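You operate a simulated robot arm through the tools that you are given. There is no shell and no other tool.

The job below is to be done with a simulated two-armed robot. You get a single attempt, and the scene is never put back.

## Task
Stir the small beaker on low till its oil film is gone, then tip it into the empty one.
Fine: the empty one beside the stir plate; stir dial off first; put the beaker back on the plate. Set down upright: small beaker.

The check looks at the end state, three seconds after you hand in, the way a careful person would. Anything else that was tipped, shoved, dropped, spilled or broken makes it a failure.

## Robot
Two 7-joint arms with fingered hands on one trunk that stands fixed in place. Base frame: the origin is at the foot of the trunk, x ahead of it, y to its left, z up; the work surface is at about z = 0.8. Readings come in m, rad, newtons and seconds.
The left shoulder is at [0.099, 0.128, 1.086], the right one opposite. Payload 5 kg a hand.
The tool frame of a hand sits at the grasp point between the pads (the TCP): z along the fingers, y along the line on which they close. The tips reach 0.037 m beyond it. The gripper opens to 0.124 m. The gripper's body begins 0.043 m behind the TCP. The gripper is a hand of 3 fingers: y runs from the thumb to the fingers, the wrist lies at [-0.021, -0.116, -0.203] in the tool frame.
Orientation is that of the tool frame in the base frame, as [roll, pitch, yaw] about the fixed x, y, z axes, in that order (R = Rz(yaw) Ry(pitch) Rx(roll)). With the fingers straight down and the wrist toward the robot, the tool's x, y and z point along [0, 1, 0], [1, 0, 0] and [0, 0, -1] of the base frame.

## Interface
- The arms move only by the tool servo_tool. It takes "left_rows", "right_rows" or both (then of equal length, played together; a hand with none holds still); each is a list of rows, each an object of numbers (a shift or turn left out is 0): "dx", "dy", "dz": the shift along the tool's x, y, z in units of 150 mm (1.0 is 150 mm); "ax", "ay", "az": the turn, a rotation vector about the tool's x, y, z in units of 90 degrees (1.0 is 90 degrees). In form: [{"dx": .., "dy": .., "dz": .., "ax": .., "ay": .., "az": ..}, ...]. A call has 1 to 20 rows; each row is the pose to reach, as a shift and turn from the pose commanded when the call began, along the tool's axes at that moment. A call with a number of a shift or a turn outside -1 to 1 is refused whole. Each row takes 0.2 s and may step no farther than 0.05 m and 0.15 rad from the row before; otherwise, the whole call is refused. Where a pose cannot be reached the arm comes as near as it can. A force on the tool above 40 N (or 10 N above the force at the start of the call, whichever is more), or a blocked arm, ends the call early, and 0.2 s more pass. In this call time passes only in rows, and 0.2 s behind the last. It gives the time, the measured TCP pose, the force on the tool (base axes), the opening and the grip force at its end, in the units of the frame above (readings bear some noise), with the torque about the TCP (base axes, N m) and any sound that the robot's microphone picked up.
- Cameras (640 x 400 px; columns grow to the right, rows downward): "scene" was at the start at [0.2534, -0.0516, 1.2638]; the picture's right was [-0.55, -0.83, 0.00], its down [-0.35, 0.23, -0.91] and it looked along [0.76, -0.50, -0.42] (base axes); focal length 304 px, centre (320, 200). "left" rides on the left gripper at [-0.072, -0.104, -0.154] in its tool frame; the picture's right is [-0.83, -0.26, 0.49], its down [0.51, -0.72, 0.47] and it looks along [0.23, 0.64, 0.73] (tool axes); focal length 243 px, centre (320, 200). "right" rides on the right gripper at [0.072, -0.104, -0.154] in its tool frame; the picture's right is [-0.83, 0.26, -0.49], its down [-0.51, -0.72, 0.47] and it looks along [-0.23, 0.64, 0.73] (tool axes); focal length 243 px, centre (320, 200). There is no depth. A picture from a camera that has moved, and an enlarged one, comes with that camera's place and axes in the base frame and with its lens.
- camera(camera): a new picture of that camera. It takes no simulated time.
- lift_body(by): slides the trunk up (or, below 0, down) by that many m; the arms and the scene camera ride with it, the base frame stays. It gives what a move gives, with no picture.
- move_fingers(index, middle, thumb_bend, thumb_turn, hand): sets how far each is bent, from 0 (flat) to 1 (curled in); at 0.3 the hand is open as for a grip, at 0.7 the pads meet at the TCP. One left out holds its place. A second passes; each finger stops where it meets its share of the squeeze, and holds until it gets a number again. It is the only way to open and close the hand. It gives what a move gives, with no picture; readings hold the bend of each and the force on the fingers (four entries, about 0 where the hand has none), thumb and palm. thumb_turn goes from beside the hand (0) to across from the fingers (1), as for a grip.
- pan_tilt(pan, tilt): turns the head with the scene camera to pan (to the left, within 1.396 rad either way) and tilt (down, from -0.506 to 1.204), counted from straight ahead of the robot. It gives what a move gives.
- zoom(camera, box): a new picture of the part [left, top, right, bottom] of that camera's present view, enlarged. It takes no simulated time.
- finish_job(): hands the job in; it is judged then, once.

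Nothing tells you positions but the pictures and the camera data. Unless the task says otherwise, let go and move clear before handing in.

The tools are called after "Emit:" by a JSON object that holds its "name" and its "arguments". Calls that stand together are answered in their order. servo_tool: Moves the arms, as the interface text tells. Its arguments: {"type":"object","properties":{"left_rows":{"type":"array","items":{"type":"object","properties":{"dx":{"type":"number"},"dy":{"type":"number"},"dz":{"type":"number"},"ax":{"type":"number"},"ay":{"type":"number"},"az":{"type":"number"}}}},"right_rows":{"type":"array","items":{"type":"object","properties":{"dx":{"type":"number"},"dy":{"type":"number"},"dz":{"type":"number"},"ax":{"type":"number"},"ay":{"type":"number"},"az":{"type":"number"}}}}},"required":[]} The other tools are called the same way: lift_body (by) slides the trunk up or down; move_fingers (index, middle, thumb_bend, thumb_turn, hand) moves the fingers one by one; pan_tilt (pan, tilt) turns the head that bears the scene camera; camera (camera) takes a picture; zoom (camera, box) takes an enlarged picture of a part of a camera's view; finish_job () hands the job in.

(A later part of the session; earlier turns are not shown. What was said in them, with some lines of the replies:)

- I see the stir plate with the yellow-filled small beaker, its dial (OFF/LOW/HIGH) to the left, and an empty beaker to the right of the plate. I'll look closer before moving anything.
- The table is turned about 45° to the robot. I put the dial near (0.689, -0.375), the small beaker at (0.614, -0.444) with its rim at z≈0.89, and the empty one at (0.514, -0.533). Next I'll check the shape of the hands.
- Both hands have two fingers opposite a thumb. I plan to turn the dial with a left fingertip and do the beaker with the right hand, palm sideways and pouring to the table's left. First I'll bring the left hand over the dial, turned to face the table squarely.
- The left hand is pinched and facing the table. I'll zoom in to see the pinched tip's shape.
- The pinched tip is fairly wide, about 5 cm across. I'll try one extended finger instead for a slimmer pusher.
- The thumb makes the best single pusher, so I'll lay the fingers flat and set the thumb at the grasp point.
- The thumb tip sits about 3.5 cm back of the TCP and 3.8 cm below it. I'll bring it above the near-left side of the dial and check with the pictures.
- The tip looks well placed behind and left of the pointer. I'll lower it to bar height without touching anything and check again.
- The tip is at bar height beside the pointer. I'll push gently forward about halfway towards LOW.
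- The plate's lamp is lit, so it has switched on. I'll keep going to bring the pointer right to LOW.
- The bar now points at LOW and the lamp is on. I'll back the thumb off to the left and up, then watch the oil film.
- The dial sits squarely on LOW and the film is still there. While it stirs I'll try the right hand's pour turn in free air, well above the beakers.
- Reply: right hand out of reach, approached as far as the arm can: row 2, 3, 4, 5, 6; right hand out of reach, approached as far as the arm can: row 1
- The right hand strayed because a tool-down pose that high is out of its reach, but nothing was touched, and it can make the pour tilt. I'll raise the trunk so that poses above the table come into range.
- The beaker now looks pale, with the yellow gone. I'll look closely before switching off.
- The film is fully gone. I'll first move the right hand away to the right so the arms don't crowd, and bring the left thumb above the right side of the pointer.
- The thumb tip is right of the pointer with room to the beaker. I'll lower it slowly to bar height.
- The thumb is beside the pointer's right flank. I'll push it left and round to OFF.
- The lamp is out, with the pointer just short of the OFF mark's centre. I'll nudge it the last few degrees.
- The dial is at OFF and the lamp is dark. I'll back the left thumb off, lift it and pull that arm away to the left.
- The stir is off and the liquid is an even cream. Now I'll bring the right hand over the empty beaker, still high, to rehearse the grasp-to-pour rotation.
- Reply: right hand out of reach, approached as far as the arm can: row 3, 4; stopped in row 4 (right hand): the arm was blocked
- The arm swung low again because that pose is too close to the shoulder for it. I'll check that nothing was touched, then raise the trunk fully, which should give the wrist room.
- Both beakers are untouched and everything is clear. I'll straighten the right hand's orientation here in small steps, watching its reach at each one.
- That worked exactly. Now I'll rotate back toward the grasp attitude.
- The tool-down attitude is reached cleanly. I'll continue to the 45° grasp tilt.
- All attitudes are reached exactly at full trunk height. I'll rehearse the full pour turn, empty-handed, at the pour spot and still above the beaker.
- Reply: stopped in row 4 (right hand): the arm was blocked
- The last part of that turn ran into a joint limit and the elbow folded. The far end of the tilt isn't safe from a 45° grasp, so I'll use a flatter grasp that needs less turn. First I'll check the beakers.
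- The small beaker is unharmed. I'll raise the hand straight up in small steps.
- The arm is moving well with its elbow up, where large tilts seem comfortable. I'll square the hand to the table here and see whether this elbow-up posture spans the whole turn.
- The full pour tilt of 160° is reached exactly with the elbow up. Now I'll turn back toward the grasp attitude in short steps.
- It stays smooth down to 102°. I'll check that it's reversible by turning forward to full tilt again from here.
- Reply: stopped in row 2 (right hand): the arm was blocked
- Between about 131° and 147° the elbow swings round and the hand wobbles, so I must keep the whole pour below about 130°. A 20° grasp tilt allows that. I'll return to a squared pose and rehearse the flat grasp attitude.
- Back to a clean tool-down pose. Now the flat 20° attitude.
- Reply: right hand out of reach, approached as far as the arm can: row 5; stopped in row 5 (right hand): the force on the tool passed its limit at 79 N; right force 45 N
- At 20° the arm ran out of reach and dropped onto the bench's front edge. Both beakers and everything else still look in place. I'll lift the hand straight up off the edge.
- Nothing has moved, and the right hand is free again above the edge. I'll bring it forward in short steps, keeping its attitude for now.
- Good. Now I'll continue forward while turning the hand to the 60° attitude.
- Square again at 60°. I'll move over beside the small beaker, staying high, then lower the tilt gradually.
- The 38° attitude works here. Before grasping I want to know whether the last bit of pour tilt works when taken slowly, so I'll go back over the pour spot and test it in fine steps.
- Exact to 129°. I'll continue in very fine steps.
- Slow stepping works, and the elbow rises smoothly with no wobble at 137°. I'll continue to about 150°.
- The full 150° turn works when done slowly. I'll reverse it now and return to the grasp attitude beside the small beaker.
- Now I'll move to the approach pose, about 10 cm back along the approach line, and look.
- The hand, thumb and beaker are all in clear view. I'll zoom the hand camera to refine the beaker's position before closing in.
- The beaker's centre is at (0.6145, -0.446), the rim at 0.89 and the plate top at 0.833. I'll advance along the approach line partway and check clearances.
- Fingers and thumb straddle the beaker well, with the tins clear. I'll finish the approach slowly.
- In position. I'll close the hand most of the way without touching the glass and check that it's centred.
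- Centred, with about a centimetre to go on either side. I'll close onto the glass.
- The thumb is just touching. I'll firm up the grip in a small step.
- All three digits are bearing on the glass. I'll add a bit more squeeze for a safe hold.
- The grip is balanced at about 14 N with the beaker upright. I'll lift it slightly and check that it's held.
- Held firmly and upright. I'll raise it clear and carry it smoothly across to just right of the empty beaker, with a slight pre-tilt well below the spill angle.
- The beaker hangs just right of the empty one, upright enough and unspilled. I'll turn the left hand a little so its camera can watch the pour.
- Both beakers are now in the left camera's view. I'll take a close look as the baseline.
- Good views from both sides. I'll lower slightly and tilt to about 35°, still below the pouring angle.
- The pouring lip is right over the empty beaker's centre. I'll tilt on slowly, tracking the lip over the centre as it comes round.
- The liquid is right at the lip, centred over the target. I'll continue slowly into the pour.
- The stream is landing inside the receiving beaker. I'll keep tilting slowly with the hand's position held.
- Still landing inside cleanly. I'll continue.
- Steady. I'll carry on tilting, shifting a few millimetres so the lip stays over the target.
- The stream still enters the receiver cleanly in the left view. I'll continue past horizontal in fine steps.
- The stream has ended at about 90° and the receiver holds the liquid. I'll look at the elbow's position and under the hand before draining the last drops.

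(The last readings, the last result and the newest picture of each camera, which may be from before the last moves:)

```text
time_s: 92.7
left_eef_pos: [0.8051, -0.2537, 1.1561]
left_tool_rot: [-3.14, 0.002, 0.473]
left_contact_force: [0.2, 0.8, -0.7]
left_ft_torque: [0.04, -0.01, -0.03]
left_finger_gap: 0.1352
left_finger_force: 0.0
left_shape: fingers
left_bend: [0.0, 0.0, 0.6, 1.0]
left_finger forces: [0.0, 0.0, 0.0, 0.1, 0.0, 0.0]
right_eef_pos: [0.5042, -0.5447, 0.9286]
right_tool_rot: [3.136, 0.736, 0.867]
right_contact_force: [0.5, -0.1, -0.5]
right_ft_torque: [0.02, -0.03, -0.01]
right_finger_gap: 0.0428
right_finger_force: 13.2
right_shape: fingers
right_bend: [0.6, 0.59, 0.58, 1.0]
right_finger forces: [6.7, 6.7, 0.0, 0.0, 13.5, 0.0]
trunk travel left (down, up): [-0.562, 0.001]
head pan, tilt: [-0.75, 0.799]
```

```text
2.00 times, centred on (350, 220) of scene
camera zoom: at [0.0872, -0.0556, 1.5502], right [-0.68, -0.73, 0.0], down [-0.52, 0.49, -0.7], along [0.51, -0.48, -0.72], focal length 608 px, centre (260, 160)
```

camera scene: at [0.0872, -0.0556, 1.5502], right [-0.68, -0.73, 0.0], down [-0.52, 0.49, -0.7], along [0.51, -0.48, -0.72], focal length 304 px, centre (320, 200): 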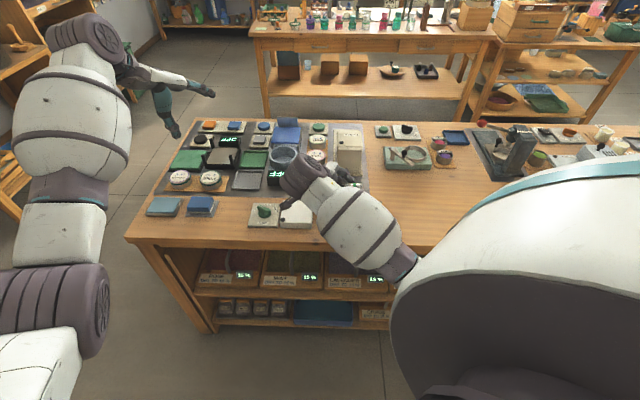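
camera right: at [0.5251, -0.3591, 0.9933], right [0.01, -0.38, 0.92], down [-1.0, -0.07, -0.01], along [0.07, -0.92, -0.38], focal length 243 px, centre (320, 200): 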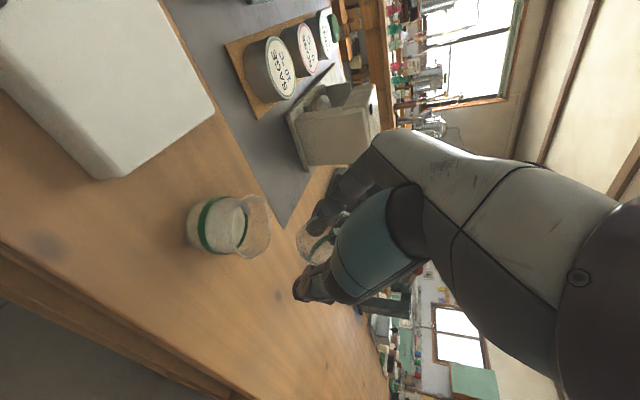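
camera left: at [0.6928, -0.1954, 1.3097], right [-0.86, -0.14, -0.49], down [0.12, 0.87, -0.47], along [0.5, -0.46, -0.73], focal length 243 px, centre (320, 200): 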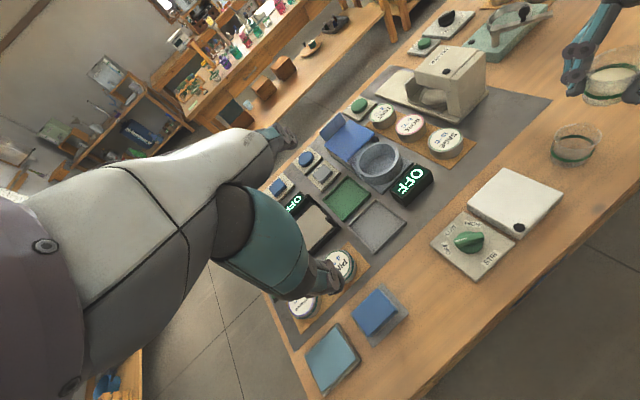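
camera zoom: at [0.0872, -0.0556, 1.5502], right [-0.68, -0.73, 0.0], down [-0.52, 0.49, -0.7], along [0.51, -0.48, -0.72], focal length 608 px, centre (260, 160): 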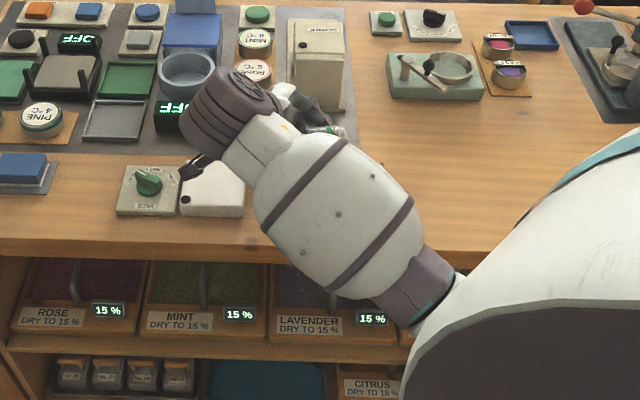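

Emit:
{"name": "zoom", "arguments": {"camera": "right", "box": [280, 200, 350, 260]}}

Emit:
{"name": "zoom", "arguments": {"camera": "left", "box": [540, 100, 640, 180]}}

```text
6.67 times, centred on (315, 230) of right
camera zoom: at [0.5251, -0.3591, 0.9933], right [0.01, -0.38, 0.92], down [-1.0, -0.07, -0.01], along [0.07, -0.92, -0.38], focal length 1618 px, centre (353, 0)
```

zoom: 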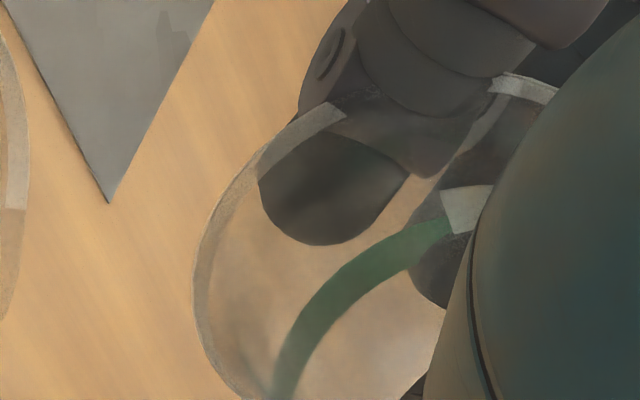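

```text
5.00 times, centred on (590, 140) of left
camera zoom: at [0.6925, -0.1957, 1.31], right [-0.86, -0.15, -0.49], down [0.12, 0.87, -0.47], along [0.5, -0.46, -0.73], focal length 1213 px, centre (-1030, 500)
```

zoom: 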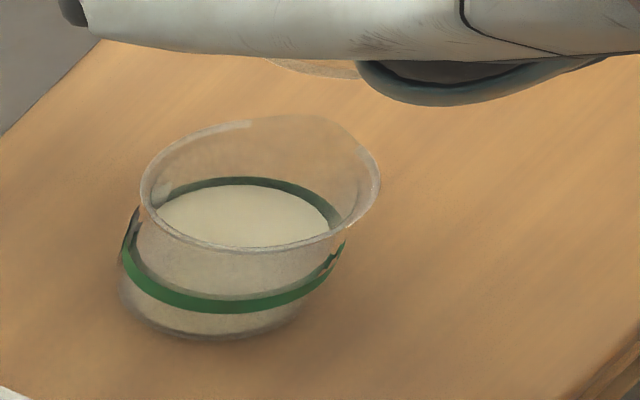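

The held beaker is empty and clear, the receiver is about half full, and there isn't a drop on the bench. I'll raise the hand a little, then turn it back upright.

Emit:
{"name": "servo_tool", "arguments": {"right_rows": [{"dx": -0.04, "dz": -0.045}, {"dx": -0.09, "dz": -0.1}, {"dx": -0.14, "dz": -0.155}, {"dx": -0.178, "dz": -0.198}]}}

Emit:
{"name": "servo_tool", "arguments": {"right_rows": [{"ay": 0.02}, {"ay": 0.04}, {"ay": 0.07}, {"ay": 0.1}, {"ay": 0.14}, {"ay": 0.18}, {"ay": 0.22}, {"ay": 0.26}, {"ay": 0.3}, {"ay": 0.34}, {"ay": 0.38}, {"ay": 0.42}, {"ay": 0.46}]}}

Emit:
{"name": "zoom", "arguments": {"camera": "left", "box": [500, 30, 640, 190]}}

```text
time_s: 93.7
left_eef_pos: [0.804, -0.2539, 1.1563]
left_tool_rot: [-3.14, 0.002, 0.473]
left_contact_force: [0.5, 0.1, 0.3]
left_ft_torque: [-0.03, -0.01, 0.02]
left_finger_gap: 0.1354
left_finger_force: 0.1
left_shape: fingers
left_bend: [0.0, 0.0, 0.6, 1.0]
left_finger forces: [0.0, 0.0, 0.0, 0.0, 0.0, 0.1]
right_eef_pos: [0.5046, -0.5459, 0.9682]
right_tool_rot: [3.135, 0.734, 0.868]
right_contact_force: [0.0, -0.7, -0.8]
right_ft_torque: [-0.01, -0.03, -0.01]
right_finger_gap: 0.043
right_finger_force: 12.9
right_shape: fingers
right_bend: [0.6, 0.59, 0.58, 1.0]
right_finger forces: [6.8, 6.7, 0.1, 0.0, 13.4, 0.0]
trunk travel left (down, up): [-0.562, 0.001]
head pan, tilt: [-0.75, 0.799]
```

```text
time_s: 96.5
left_eef_pos: [0.8041, -0.2549, 1.1564]
left_tool_rot: [-3.138, 0.001, 0.474]
left_contact_force: [0.3, 0.0, -0.3]
left_ft_torque: [0.01, -0.02, 0.02]
left_finger_gap: 0.1348
left_finger_force: 0.0
left_shape: fingers
left_bend: [0.0, 0.0, 0.6, 1.0]
left_finger forces: [0.0, 0.1, 0.1, 0.0, 0.1, 0.0]
right_eef_pos: [0.5026, -0.5445, 0.9698]
right_tool_rot: [3.135, 0.014, 0.871]
right_contact_force: [-0.6, 0.5, -0.9]
right_ft_torque: [0.01, -0.02, -0.03]
right_finger_gap: 0.0426
right_finger_force: 13.8
right_shape: fingers
right_bend: [0.6, 0.59, 0.58, 1.0]
right_finger forces: [6.7, 6.6, 0.0, 0.0, 13.4, 0.0]
trunk travel left (down, up): [-0.562, 0.001]
head pan, tilt: [-0.75, 0.799]
```

```text
2.50 times, centred on (570, 110) of left
camera zoom: at [0.6925, -0.1957, 1.3099], right [-0.86, -0.15, -0.49], down [0.12, 0.87, -0.47], along [0.5, -0.46, -0.73], focal length 606 px, centre (-305, 425)
```

zoom: 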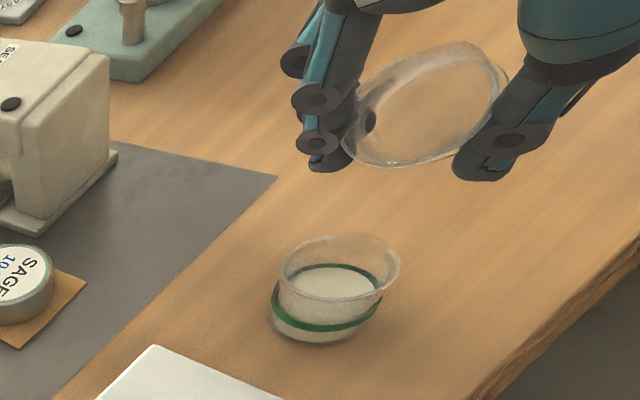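

Upright attitude is nearly restored with nothing left in it. I'll carry it back over the stir plate while returning to the original grasp tilt.

Emit:
{"name": "servo_tool", "arguments": {"right_rows": [{"dx": 0.04, "dy": 0.006, "dz": 0.0, "ay": 0.03}, {"dx": 0.12, "dy": 0.019, "dz": 0.01, "ay": 0.07}, {"dx": 0.21, "dy": 0.033, "dz": 0.015, "ay": 0.11}, {"dx": 0.3, "dy": 0.047, "dz": 0.02, "ay": 0.155}, {"dx": 0.39, "dy": 0.062, "dz": 0.03, "ay": 0.2}, {"dx": 0.48, "dy": 0.076, "dz": 0.035, "ay": 0.245}, {"dx": 0.57, "dy": 0.09, "dz": 0.04, "ay": 0.29}, {"dx": 0.66, "dy": 0.104, "dz": 0.045, "ay": 0.335}, {"dx": 0.75, "dy": 0.118, "dz": 0.05, "ay": 0.38}, {"dx": 0.83, "dy": 0.131, "dz": 0.055, "ay": 0.425}, {"dx": 0.9, "dy": 0.142, "dz": 0.06, "ay": 0.47}, {"dx": 0.95, "dy": 0.15, "dz": 0.067, "ay": 0.515}, {"dx": 0.964, "dy": 0.152, "dz": 0.067, "ay": 0.545}]}}

Emit:
{"name": "pan_tilt", "arguments": {"pan": -0.588, "tilt": 0.6}}

Emit:
{"name": "camera", "arguments": {"camera": "scene"}}

Emit:
{"name": "camera", "arguments": {"camera": "left"}}

```text
time_s: 99.3
left_eef_pos: [0.8047, -0.2552, 1.1548]
left_tool_rot: [-3.138, 0.002, 0.473]
left_contact_force: [0.3, 0.4, -0.2]
left_ft_torque: [-0.06, -0.01, -0.02]
left_finger_gap: 0.1353
left_finger_force: 0.0
left_shape: fingers
left_bend: [0.0, 0.0, 0.6, 1.0]
left_finger forces: [0.1, 0.1, 0.1, 0.0, 0.1, 0.0]
right_eef_pos: [0.6134, -0.4502, 0.9562]
right_tool_rot: [3.137, -0.844, 0.875]
right_contact_force: [0.6, -0.2, -0.6]
right_ft_torque: [0.02, -0.01, 0.01]
right_finger_gap: 0.0429
right_finger_force: 12.9
right_shape: fingers
right_bend: [0.6, 0.59, 0.58, 1.0]
right_finger forces: [6.7, 6.4, 0.0, 0.0, 13.4, 0.0]
trunk travel left (down, up): [-0.562, 0.001]
head pan, tilt: [-0.75, 0.799]
```

```text
time_s: 100.0
left_eef_pos: [0.8051, -0.2531, 1.1547]
left_tool_rot: [-3.141, 0.002, 0.473]
left_contact_force: [0.6, 0.3, -0.4]
left_ft_torque: [-0.02, -0.01, 0.03]
left_finger_gap: 0.1352
left_finger_force: 0.1
left_shape: fingers
left_bend: [0.0, 0.0, 0.6, 1.0]
left_finger forces: [0.1, 0.1, 0.0, 0.0, 0.0, 0.0]
right_eef_pos: [0.6139, -0.4493, 0.9572]
right_tool_rot: [3.136, -0.843, 0.876]
right_contact_force: [0.2, -0.1, 0.2]
right_ft_torque: [-0.01, -0.01, -0.01]
right_finger_gap: 0.0428
right_finger_force: 13.3
right_shape: fingers
right_bend: [0.6, 0.59, 0.58, 1.0]
right_finger forces: [6.7, 6.5, 0.1, 0.1, 13.4, 0.0]
trunk travel left (down, up): [-0.562, 0.001]
head pan, tilt: [-0.588, 0.6]
```

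```text
taken
camera scene: at [0.1017, -0.0496, 1.5669], right [-0.56, -0.83, 0.0], down [-0.47, 0.31, -0.82], along [0.69, -0.46, -0.57], focal length 304 px, centre (320, 200)
```

scene: 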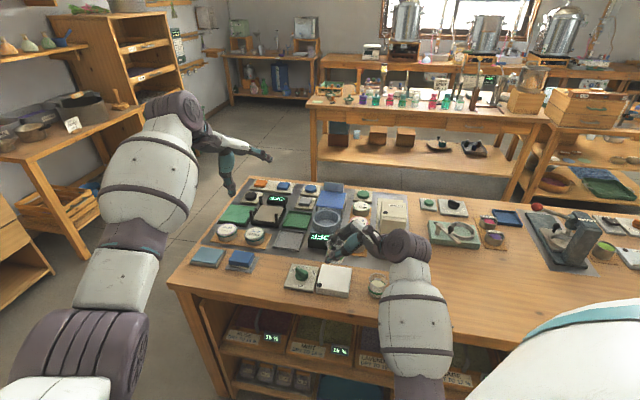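

```text
taken
camera left: at [0.6926, -0.1956, 1.3099], right [-0.86, -0.15, -0.49], down [0.12, 0.87, -0.47], along [0.5, -0.46, -0.73], focal length 243 px, centre (320, 200)
```

left: 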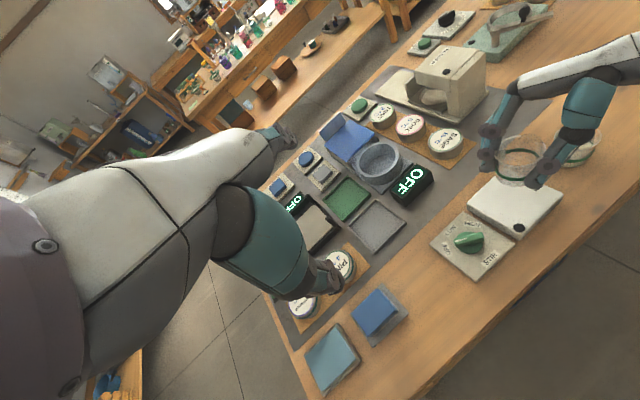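

The beaker is upright above its old spot. I'll lower it gently onto the plate.

Emit:
{"name": "servo_tool", "arguments": {"right_rows": [{"dx": -0.05, "dz": 0.045}, {"dx": -0.11, "dz": 0.098}, {"dx": -0.17, "dz": 0.152}, {"dx": -0.23, "dz": 0.206}, {"dx": -0.28, "dz": 0.25}, {"dx": -0.32, "dz": 0.286}, {"dx": -0.345, "dz": 0.308}]}}

Emit:
{"name": "zoom", "arguments": {"camera": "left", "box": [440, 100, 600, 260]}}

Emit:
{"name": "zoom", "arguments": {"camera": "scene", "box": [280, 220, 420, 320]}}

```text
time_s: 101.6
left_eef_pos: [0.8051, -0.2545, 1.1578]
left_tool_rot: [-3.14, 0.002, 0.473]
left_contact_force: [0.1, -0.1, -0.3]
left_ft_torque: [-0.02, 0.01, -0.02]
left_finger_gap: 0.1349
left_finger_force: 0.0
left_shape: fingers
left_bend: [0.0, 0.0, 0.6, 1.0]
left_finger forces: [0.1, 0.1, 0.0, 0.0, 0.0, 0.0]
right_eef_pos: [0.6138, -0.4488, 0.8862]
right_tool_rot: [3.137, -0.843, 0.878]
right_contact_force: [-0.5, 0.7, 0.1]
right_ft_torque: [-0.02, 0.02, -0.01]
right_finger_gap: 0.0426
right_finger_force: 13.1
right_shape: fingers
right_bend: [0.6, 0.59, 0.58, 1.0]
right_finger forces: [6.7, 6.5, 0.0, 0.1, 13.3, 0.0]
trunk travel left (down, up): [-0.562, 0.001]
head pan, tilt: [-0.588, 0.6]
```

```text
2.50 times, centred on (520, 180) of left
camera zoom: at [0.6926, -0.1957, 1.3098], right [-0.86, -0.14, -0.49], down [0.12, 0.87, -0.47], along [0.5, -0.46, -0.73], focal length 606 px, centre (-180, 250)
```

zoom: 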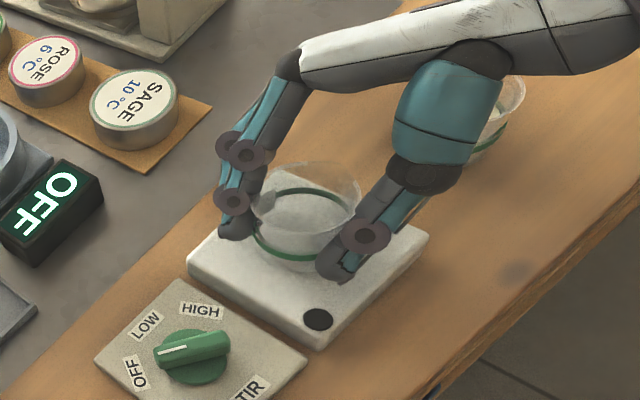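

```text
4.00 times, centred on (350, 270) of scene
camera zoom: at [0.1018, -0.0497, 1.567], right [-0.55, -0.83, 0.0], down [-0.47, 0.31, -0.82], along [0.69, -0.46, -0.57], focal length 1216 px, centre (200, -80)
```

zoom: 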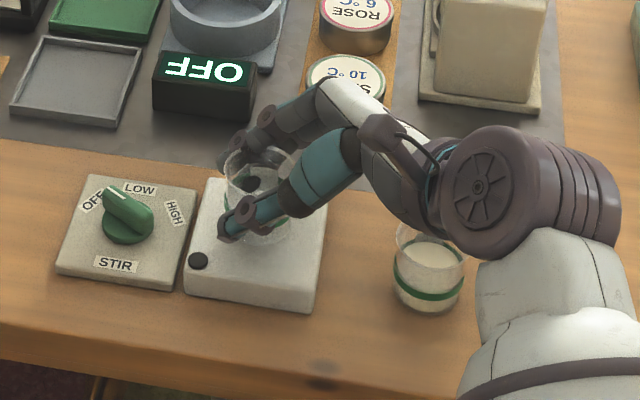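

Nearly there. I'll go down in millimetre steps until it rests.

Emit:
{"name": "servo_tool", "arguments": {"right_rows": [{"dx": -0.008, "dz": 0.007}, {"dx": -0.015, "dz": 0.0133}]}}

Emit:
{"name": "servo_tool", "arguments": {"right_rows": [{"dx": -0.005, "dz": 0.0044}, {"dx": -0.008, "dz": 0.007}]}}

```text
time_s: 102.2
left_eef_pos: [0.8043, -0.2544, 1.1556]
left_tool_rot: [-3.14, 0.002, 0.471]
left_contact_force: [0.2, 0.0, 0.1]
left_ft_torque: [0.01, -0.01, 0.03]
left_finger_gap: 0.1351
left_finger_force: 0.0
left_shape: fingers
left_bend: [0.0, 0.0, 0.6, 1.0]
left_finger forces: [0.0, 0.0, 0.0, 0.0, 0.1, 0.0]
right_eef_pos: [0.6146, -0.4503, 0.8829]
right_tool_rot: [3.134, -0.843, 0.878]
right_contact_force: [0.2, 0.3, -0.9]
right_ft_torque: [-0.01, -0.02, -0.03]
right_finger_gap: 0.0428
right_finger_force: 13.6
right_shape: fingers
right_bend: [0.6, 0.59, 0.58, 1.0]
right_finger forces: [6.7, 6.6, 0.1, 0.0, 13.2, 0.1]
trunk travel left (down, up): [-0.562, 0.001]
head pan, tilt: [-0.588, 0.6]
```

```text
time_s: 102.8
left_eef_pos: [0.8058, -0.2549, 1.1561]
left_tool_rot: [-3.14, 0.002, 0.473]
left_contact_force: [-1.4, -0.2, -0.2]
left_ft_torque: [-0.01, 0.0, 0.02]
left_finger_gap: 0.1353
left_finger_force: 0.0
left_shape: fingers
left_bend: [0.0, 0.0, 0.6, 1.0]
left_finger forces: [0.0, 0.0, 0.1, 0.0, 0.1, 0.0]
right_eef_pos: [0.6136, -0.4487, 0.8819]
right_tool_rot: [3.135, -0.844, 0.877]
right_contact_force: [0.6, 0.0, -1.4]
right_ft_torque: [0.01, -0.03, -0.02]
right_finger_gap: 0.0429
right_finger_force: 13.9
right_shape: fingers
right_bend: [0.6, 0.59, 0.58, 1.0]
right_finger forces: [6.7, 6.5, 0.1, 0.0, 13.3, 0.0]
trunk travel left (down, up): [-0.562, 0.001]
head pan, tilt: [-0.588, 0.6]
```

Emit:
{"name": "servo_tool", "arguments": {"right_rows": [{"dx": -0.004, "dz": 0.0036}, {"dx": -0.007, "dz": 0.0062}]}}

Emit:
{"name": "servo_tool", "arguments": {"right_rows": [{"dx": -0.003, "dz": 0.0027}, {"dx": -0.005, "dz": 0.0044}]}}

Emit:
{"name": "zoom", "arguments": {"camera": "left", "box": [460, 130, 580, 230]}}

Emit:
{"name": "zoom", "arguments": {"camera": "scene", "box": [310, 240, 380, 300]}}

```text
time_s: 103.4
left_eef_pos: [0.8058, -0.2544, 1.1558]
left_tool_rot: [-3.139, 0.002, 0.473]
left_contact_force: [-0.6, 0.3, 0.5]
left_ft_torque: [0.01, 0.03, 0.01]
left_finger_gap: 0.135
left_finger_force: 0.1
left_shape: fingers
left_bend: [0.0, 0.0, 0.6, 1.0]
left_finger forces: [0.1, 0.0, 0.0, 0.1, 0.2, 0.0]
right_eef_pos: [0.6142, -0.4492, 0.8822]
right_tool_rot: [3.137, -0.843, 0.875]
right_contact_force: [0.0, 0.5, -1.4]
right_ft_torque: [0.04, -0.04, 0.0]
right_finger_gap: 0.0427
right_finger_force: 13.3
right_shape: fingers
right_bend: [0.6, 0.59, 0.58, 1.0]
right_finger forces: [6.7, 6.4, 0.0, 0.0, 13.3, 0.0]
trunk travel left (down, up): [-0.562, 0.001]
head pan, tilt: [-0.588, 0.6]
```

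```text
time_s: 104.0
left_eef_pos: [0.8052, -0.254, 1.1565]
left_tool_rot: [-3.14, 0.001, 0.474]
left_contact_force: [-0.9, 0.6, -0.1]
left_ft_torque: [0.02, -0.01, -0.02]
left_finger_gap: 0.1352
left_finger_force: 0.1
left_shape: fingers
left_bend: [0.0, 0.0, 0.6, 1.0]
left_finger forces: [0.0, 0.0, 0.1, 0.0, 0.0, 0.0]
right_eef_pos: [0.6127, -0.4487, 0.8804]
right_tool_rot: [3.133, -0.843, 0.879]
right_contact_force: [1.1, 0.1, 1.8]
right_ft_torque: [-0.03, -0.04, -0.04]
right_finger_gap: 0.0428
right_finger_force: 13.8
right_shape: fingers
right_bend: [0.6, 0.59, 0.58, 1.0]
right_finger forces: [6.7, 6.6, 0.0, 0.0, 13.5, 0.0]
trunk travel left (down, up): [-0.562, 0.001]
head pan, tilt: [-0.588, 0.6]
```

```text
4.00 times, centred on (520, 180) of left
camera zoom: at [0.6923, -0.1955, 1.3103], right [-0.86, -0.15, -0.49], down [0.12, 0.87, -0.47], along [0.5, -0.46, -0.73], focal length 970 px, centre (-480, 280)
```

zoom: 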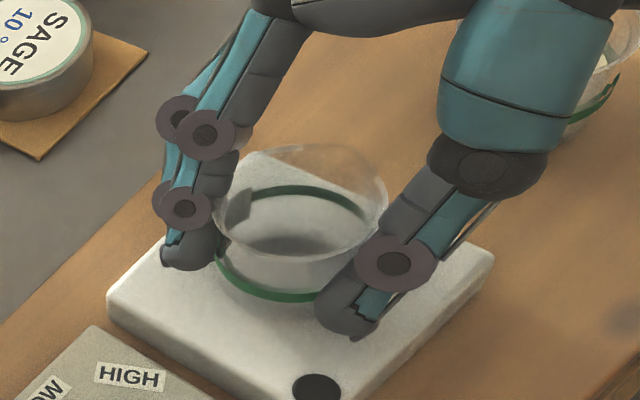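

```text
6.67 times, centred on (345, 270) of scene
camera zoom: at [0.1014, -0.0494, 1.5671], right [-0.55, -0.83, 0.0], down [-0.47, 0.31, -0.83], along [0.69, -0.46, -0.56], focal length 2028 px, centre (153, -267)
```

zoom: 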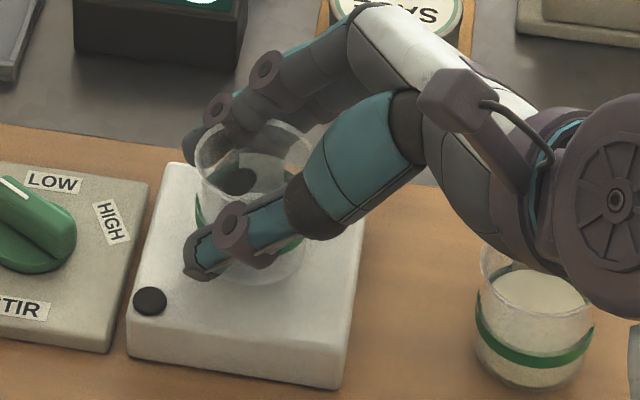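

It's resting on the plate: the force turned upward at the same height as before. I'll ease the grip off in stages.

Emit:
{"name": "move_fingers", "arguments": {"hand": "right", "index": 0.56, "middle": 0.56, "thumb_bend": 0.56}}

Emit:
{"name": "move_fingers", "arguments": {"hand": "right", "index": 0.5, "middle": 0.5, "thumb_bend": 0.5}}

Emit:
{"name": "zoom", "arguments": {"camera": "left", "box": [460, 130, 580, 230]}}

Emit:
{"name": "zoom", "arguments": {"camera": "scene", "box": [310, 240, 380, 300]}}

```text
time_s: 105.0
left_eef_pos: [0.8041, -0.2544, 1.1567]
left_tool_rot: [-3.14, 0.002, 0.473]
left_contact_force: [-0.1, 0.4, 0.3]
left_ft_torque: [0.02, 0.01, 0.0]
left_finger_gap: 0.135
left_finger_force: 0.1
left_shape: fingers
left_bend: [0.0, 0.0, 0.6, 1.0]
left_finger forces: [0.1, 0.0, 0.1, 0.1, 0.0, 0.1]
right_eef_pos: [0.6141, -0.4481, 0.8795]
right_tool_rot: [3.136, -0.844, 0.877]
right_contact_force: [-0.9, 0.9, 1.0]
right_ft_torque: [0.03, -0.06, -0.01]
right_finger_gap: 0.0498
right_finger_force: 1.1
right_shape: fingers
right_bend: [0.56, 0.56, 0.55, 1.0]
right_finger forces: [0.3, 0.6, 0.0, 0.0, 1.0, 0.0]
trunk travel left (down, up): [-0.562, 0.001]
head pan, tilt: [-0.588, 0.6]
```

```text
time_s: 106.0
left_eef_pos: [0.8049, -0.2535, 1.1561]
left_tool_rot: [-3.14, 0.001, 0.473]
left_contact_force: [0.5, -0.2, 0.7]
left_ft_torque: [0.01, -0.01, -0.02]
left_finger_gap: 0.1351
left_finger_force: 0.0
left_shape: fingers
left_bend: [0.0, 0.0, 0.6, 1.0]
left_finger forces: [0.0, 0.0, 0.0, 0.0, 0.0, 0.0]
right_eef_pos: [0.6133, -0.4494, 0.8797]
right_tool_rot: [3.138, -0.842, 0.875]
right_contact_force: [0.0, 0.8, -0.8]
right_ft_torque: [0.02, -0.01, -0.05]
right_finger_gap: 0.0667
right_finger_force: 0.0
right_shape: fingers
right_bend: [0.5, 0.5, 0.5, 1.0]
right_finger forces: [0.0, 0.0, 0.0, 0.1, 0.0, 0.0]
trunk travel left (down, up): [-0.562, 0.001]
head pan, tilt: [-0.588, 0.6]
```

```text
4.00 times, centred on (520, 180) of left
camera zoom: at [0.6925, -0.1956, 1.3099], right [-0.86, -0.15, -0.49], down [0.12, 0.87, -0.47], along [0.5, -0.46, -0.73], focal length 970 px, centre (-480, 280)
```

zoom: 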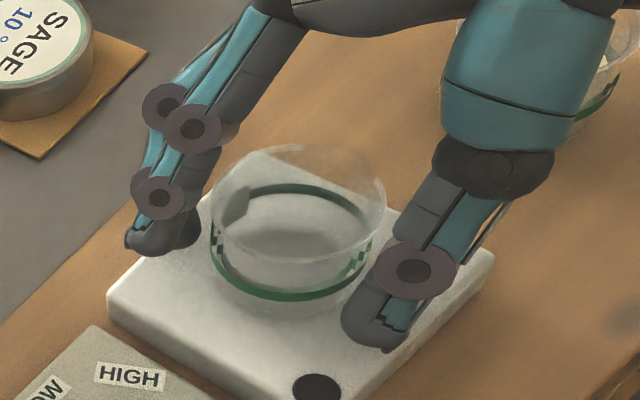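

```text
6.67 times, centred on (345, 270) of scene
camera zoom: at [0.1017, -0.0495, 1.567], right [-0.55, -0.83, 0.0], down [-0.47, 0.31, -0.83], along [0.69, -0.46, -0.56], focal length 2028 px, centre (153, -267)
```

zoom: 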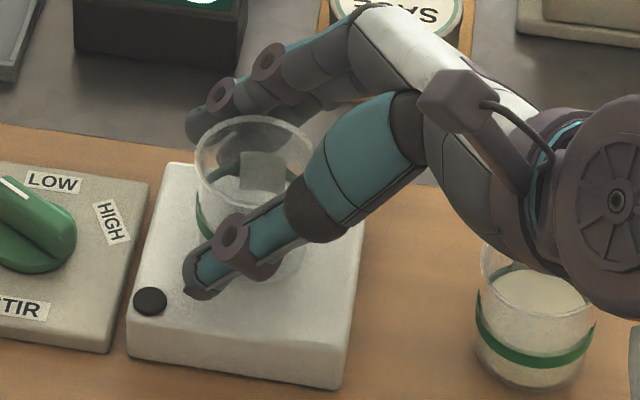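

Released; the beaker stands upright and free. I'll open fully and back the hand out along its approach line.

Emit:
{"name": "move_fingers", "arguments": {"hand": "right", "index": 0.3, "middle": 0.3, "thumb_bend": 0.3}}

Emit:
{"name": "servo_tool", "arguments": {"right_rows": [{"dz": -0.08}, {"dz": -0.18}, {"dz": -0.3}, {"dz": -0.42}, {"dz": -0.54}, {"dz": -0.65}]}}

Emit:
{"name": "zoom", "arguments": {"camera": "scene", "box": [260, 220, 440, 340]}}

Emit:
{"name": "camera", "arguments": {"camera": "left"}}

```text
time_s: 107.0
left_eef_pos: [0.8037, -0.2533, 1.1565]
left_tool_rot: [-3.141, 0.001, 0.473]
left_contact_force: [0.1, 0.5, 0.0]
left_ft_torque: [0.02, -0.03, 0.0]
left_finger_gap: 0.135
left_finger_force: 0.1
left_shape: fingers
left_bend: [0.0, 0.0, 0.6, 1.0]
left_finger forces: [0.0, 0.1, 0.0, 0.0, 0.0, 0.1]
right_eef_pos: [0.6137, -0.449, 0.881]
right_tool_rot: [3.136, -0.842, 0.876]
right_contact_force: [0.5, 0.2, -0.1]
right_ft_torque: [0.03, -0.03, -0.02]
right_finger_gap: 0.1282
right_finger_force: 0.2
right_shape: fingers
right_bend: [0.3, 0.3, 0.3, 0.98]
right_finger forces: [0.1, 0.0, 0.0, 0.1, 0.0, 0.0]
trunk travel left (down, up): [-0.562, 0.001]
head pan, tilt: [-0.588, 0.6]
```

```text
time_s: 108.4
left_eef_pos: [0.805, -0.255, 1.1563]
left_tool_rot: [-3.138, 0.001, 0.474]
left_contact_force: [0.5, 0.6, 0.5]
left_ft_torque: [0.01, -0.03, -0.01]
left_finger_gap: 0.135
left_finger_force: 0.0
left_shape: fingers
left_bend: [0.0, 0.0, 0.6, 1.0]
left_finger forces: [0.1, 0.0, 0.1, 0.1, 0.0, 0.1]
right_eef_pos: [0.5658, -0.5044, 0.9445]
right_tool_rot: [3.134, -0.843, 0.878]
right_contact_force: [0.1, -0.2, -0.3]
right_ft_torque: [-0.02, -0.02, -0.01]
right_finger_gap: 0.1285
right_finger_force: 0.0
right_shape: fingers
right_bend: [0.3, 0.3, 0.3, 0.98]
right_finger forces: [0.1, 0.1, 0.0, 0.1, 0.1, 0.0]
trunk travel left (down, up): [-0.562, 0.001]
head pan, tilt: [-0.588, 0.6]
```

```text
3.33 times, centred on (350, 280) of scene
camera zoom: at [0.1012, -0.0498, 1.567], right [-0.55, -0.83, 0.0], down [-0.47, 0.31, -0.83], along [0.69, -0.46, -0.56], focal length 1014 px, centre (220, -67)
```

zoom: 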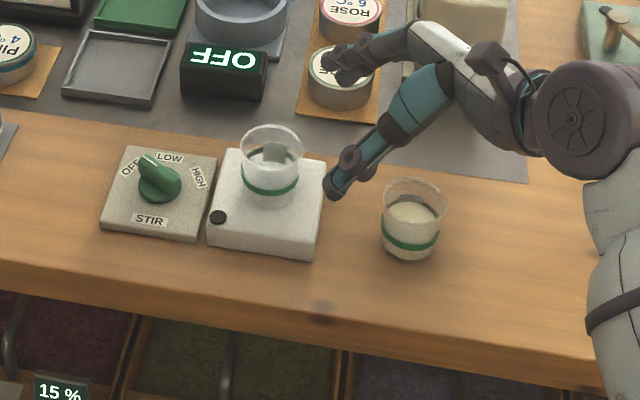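

```text
taken
camera left: at [0.6921, -0.1958, 1.3102], right [-0.86, -0.14, -0.49], down [0.12, 0.87, -0.47], along [0.5, -0.46, -0.73], focal length 243 px, centre (320, 200)
```

left: 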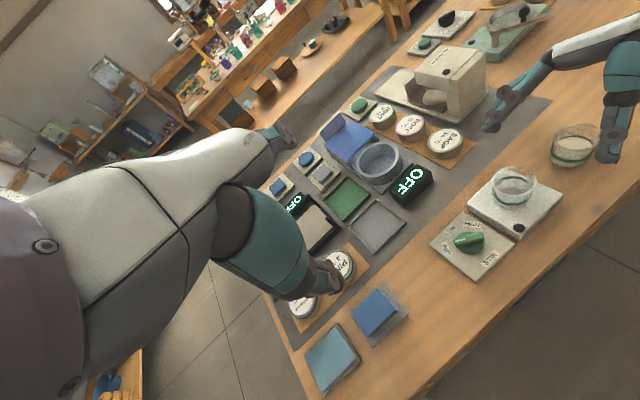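

Both beakers stand upright, the dial is off and nothing is disturbed. I'll raise the right hand clear and take a final close look.

Emit:
{"name": "servo_tool", "arguments": {"right_rows": [{"dx": 0.1, "dz": -0.09}, {"dx": 0.2, "dz": -0.18}, {"dx": 0.3, "dz": -0.267}]}}

Emit:
{"name": "zoom", "arguments": {"camera": "scene", "box": [280, 230, 400, 310]}}

Emit:
{"name": "zoom", "arguments": {"camera": "left", "box": [440, 100, 640, 260]}}

Emit:
{"name": "camera", "arguments": {"camera": "scene"}}

```text
time_s: 109.2
left_eef_pos: [0.8041, -0.2535, 1.156]
left_tool_rot: [-3.14, 0.003, 0.472]
left_contact_force: [-0.1, 0.7, -0.2]
left_ft_torque: [0.02, -0.01, 0.0]
left_finger_gap: 0.1352
left_finger_force: 0.1
left_shape: fingers
left_bend: [0.0, 0.0, 0.6, 1.0]
left_finger forces: [0.0, 0.0, 0.1, 0.0, 0.0, 0.0]
right_eef_pos: [0.5664, -0.5048, 1.0044]
right_tool_rot: [3.137, -0.843, 0.874]
right_contact_force: [-0.6, 0.6, 0.3]
right_ft_torque: [0.02, -0.02, -0.02]
right_finger_gap: 0.1284
right_finger_force: 0.0
right_shape: fingers
right_bend: [0.3, 0.3, 0.3, 0.98]
right_finger forces: [0.0, 0.0, 0.0, 0.1, 0.0, 0.1]
trunk travel left (down, up): [-0.562, 0.001]
head pan, tilt: [-0.588, 0.6]
```

```text
5.00 times, centred on (340, 270) of scene
camera zoom: at [0.1017, -0.0495, 1.567], right [-0.55, -0.83, 0.0], down [-0.47, 0.31, -0.83], along [0.69, -0.46, -0.56], focal length 1521 px, centre (220, -150)
```

zoom: 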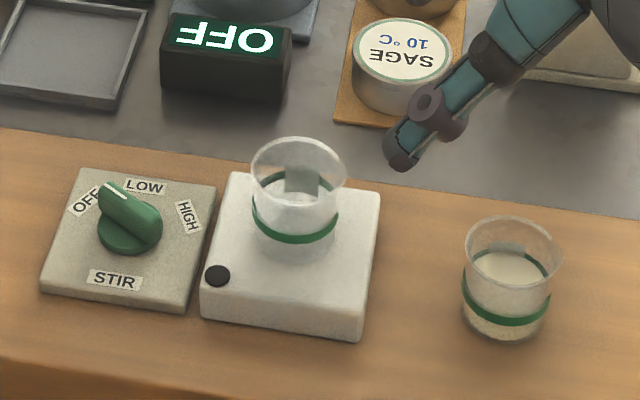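

```text
2.50 times, centred on (540, 180) of left
camera zoom: at [0.6925, -0.1956, 1.3101], right [-0.86, -0.15, -0.49], down [0.12, 0.87, -0.47], along [0.5, -0.46, -0.73], focal length 606 px, centre (-230, 250)
```

zoom: 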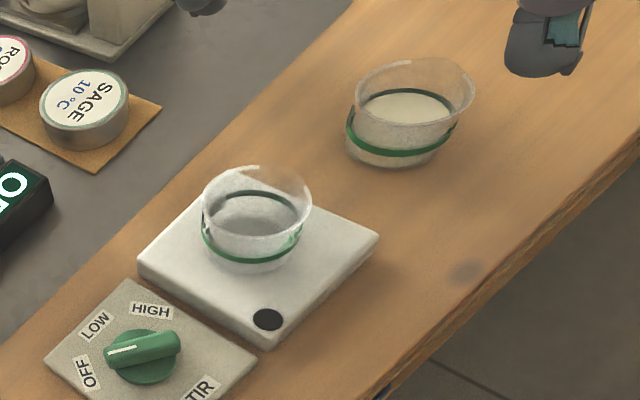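

```text
taken
camera scene: at [0.1017, -0.0495, 1.567], right [-0.55, -0.83, 0.0], down [-0.47, 0.31, -0.83], along [0.69, -0.46, -0.56], focal length 304 px, centre (320, 200)
```

scene: 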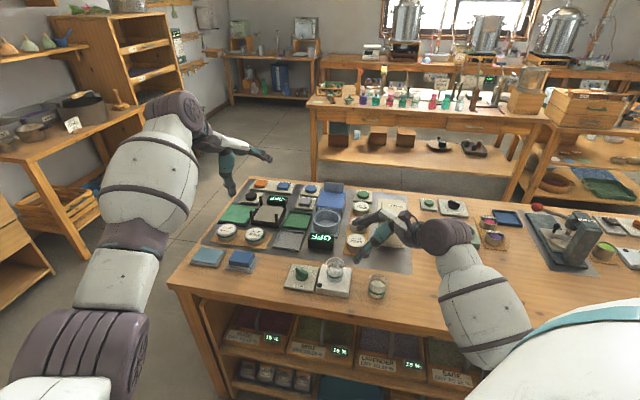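

The small beaker stands empty and upright on the plate. The dial points to OFF with the lamp dark, the liquid is in the other beaker, and the bench is clean with both hands clear. I'm handing the job in.

Emit:
{"name": "finish_job", "arguments": {}}

```text
The job is handed in.
```

The job is done and handed in. I stirred the small beaker on low until its oil film was gone, turned the dial off, and poured it into the empty beaker beside the stir plate.

- **Stirring:** The liquid had turned an even cream with no yellow on top. I then turned the dial back to OFF, and the plate's lamp went out.
- **Pouring:** The stream landed inside the receiving beaker and I saw no drops on the bench. I tilted to about 90°, not further, because the arm neared a joint limit. The small beaker looked empty in the close-up.
- **Setting down:** The small beaker is back on the plate, upright and let go, with both hands clear.

While I was rehearsing the pour with an empty hand, the right arm ran out of reach and a finger hit the front edge of the bench at about 79 N. Nothing had moved or tipped when I checked the pictures afterwards.
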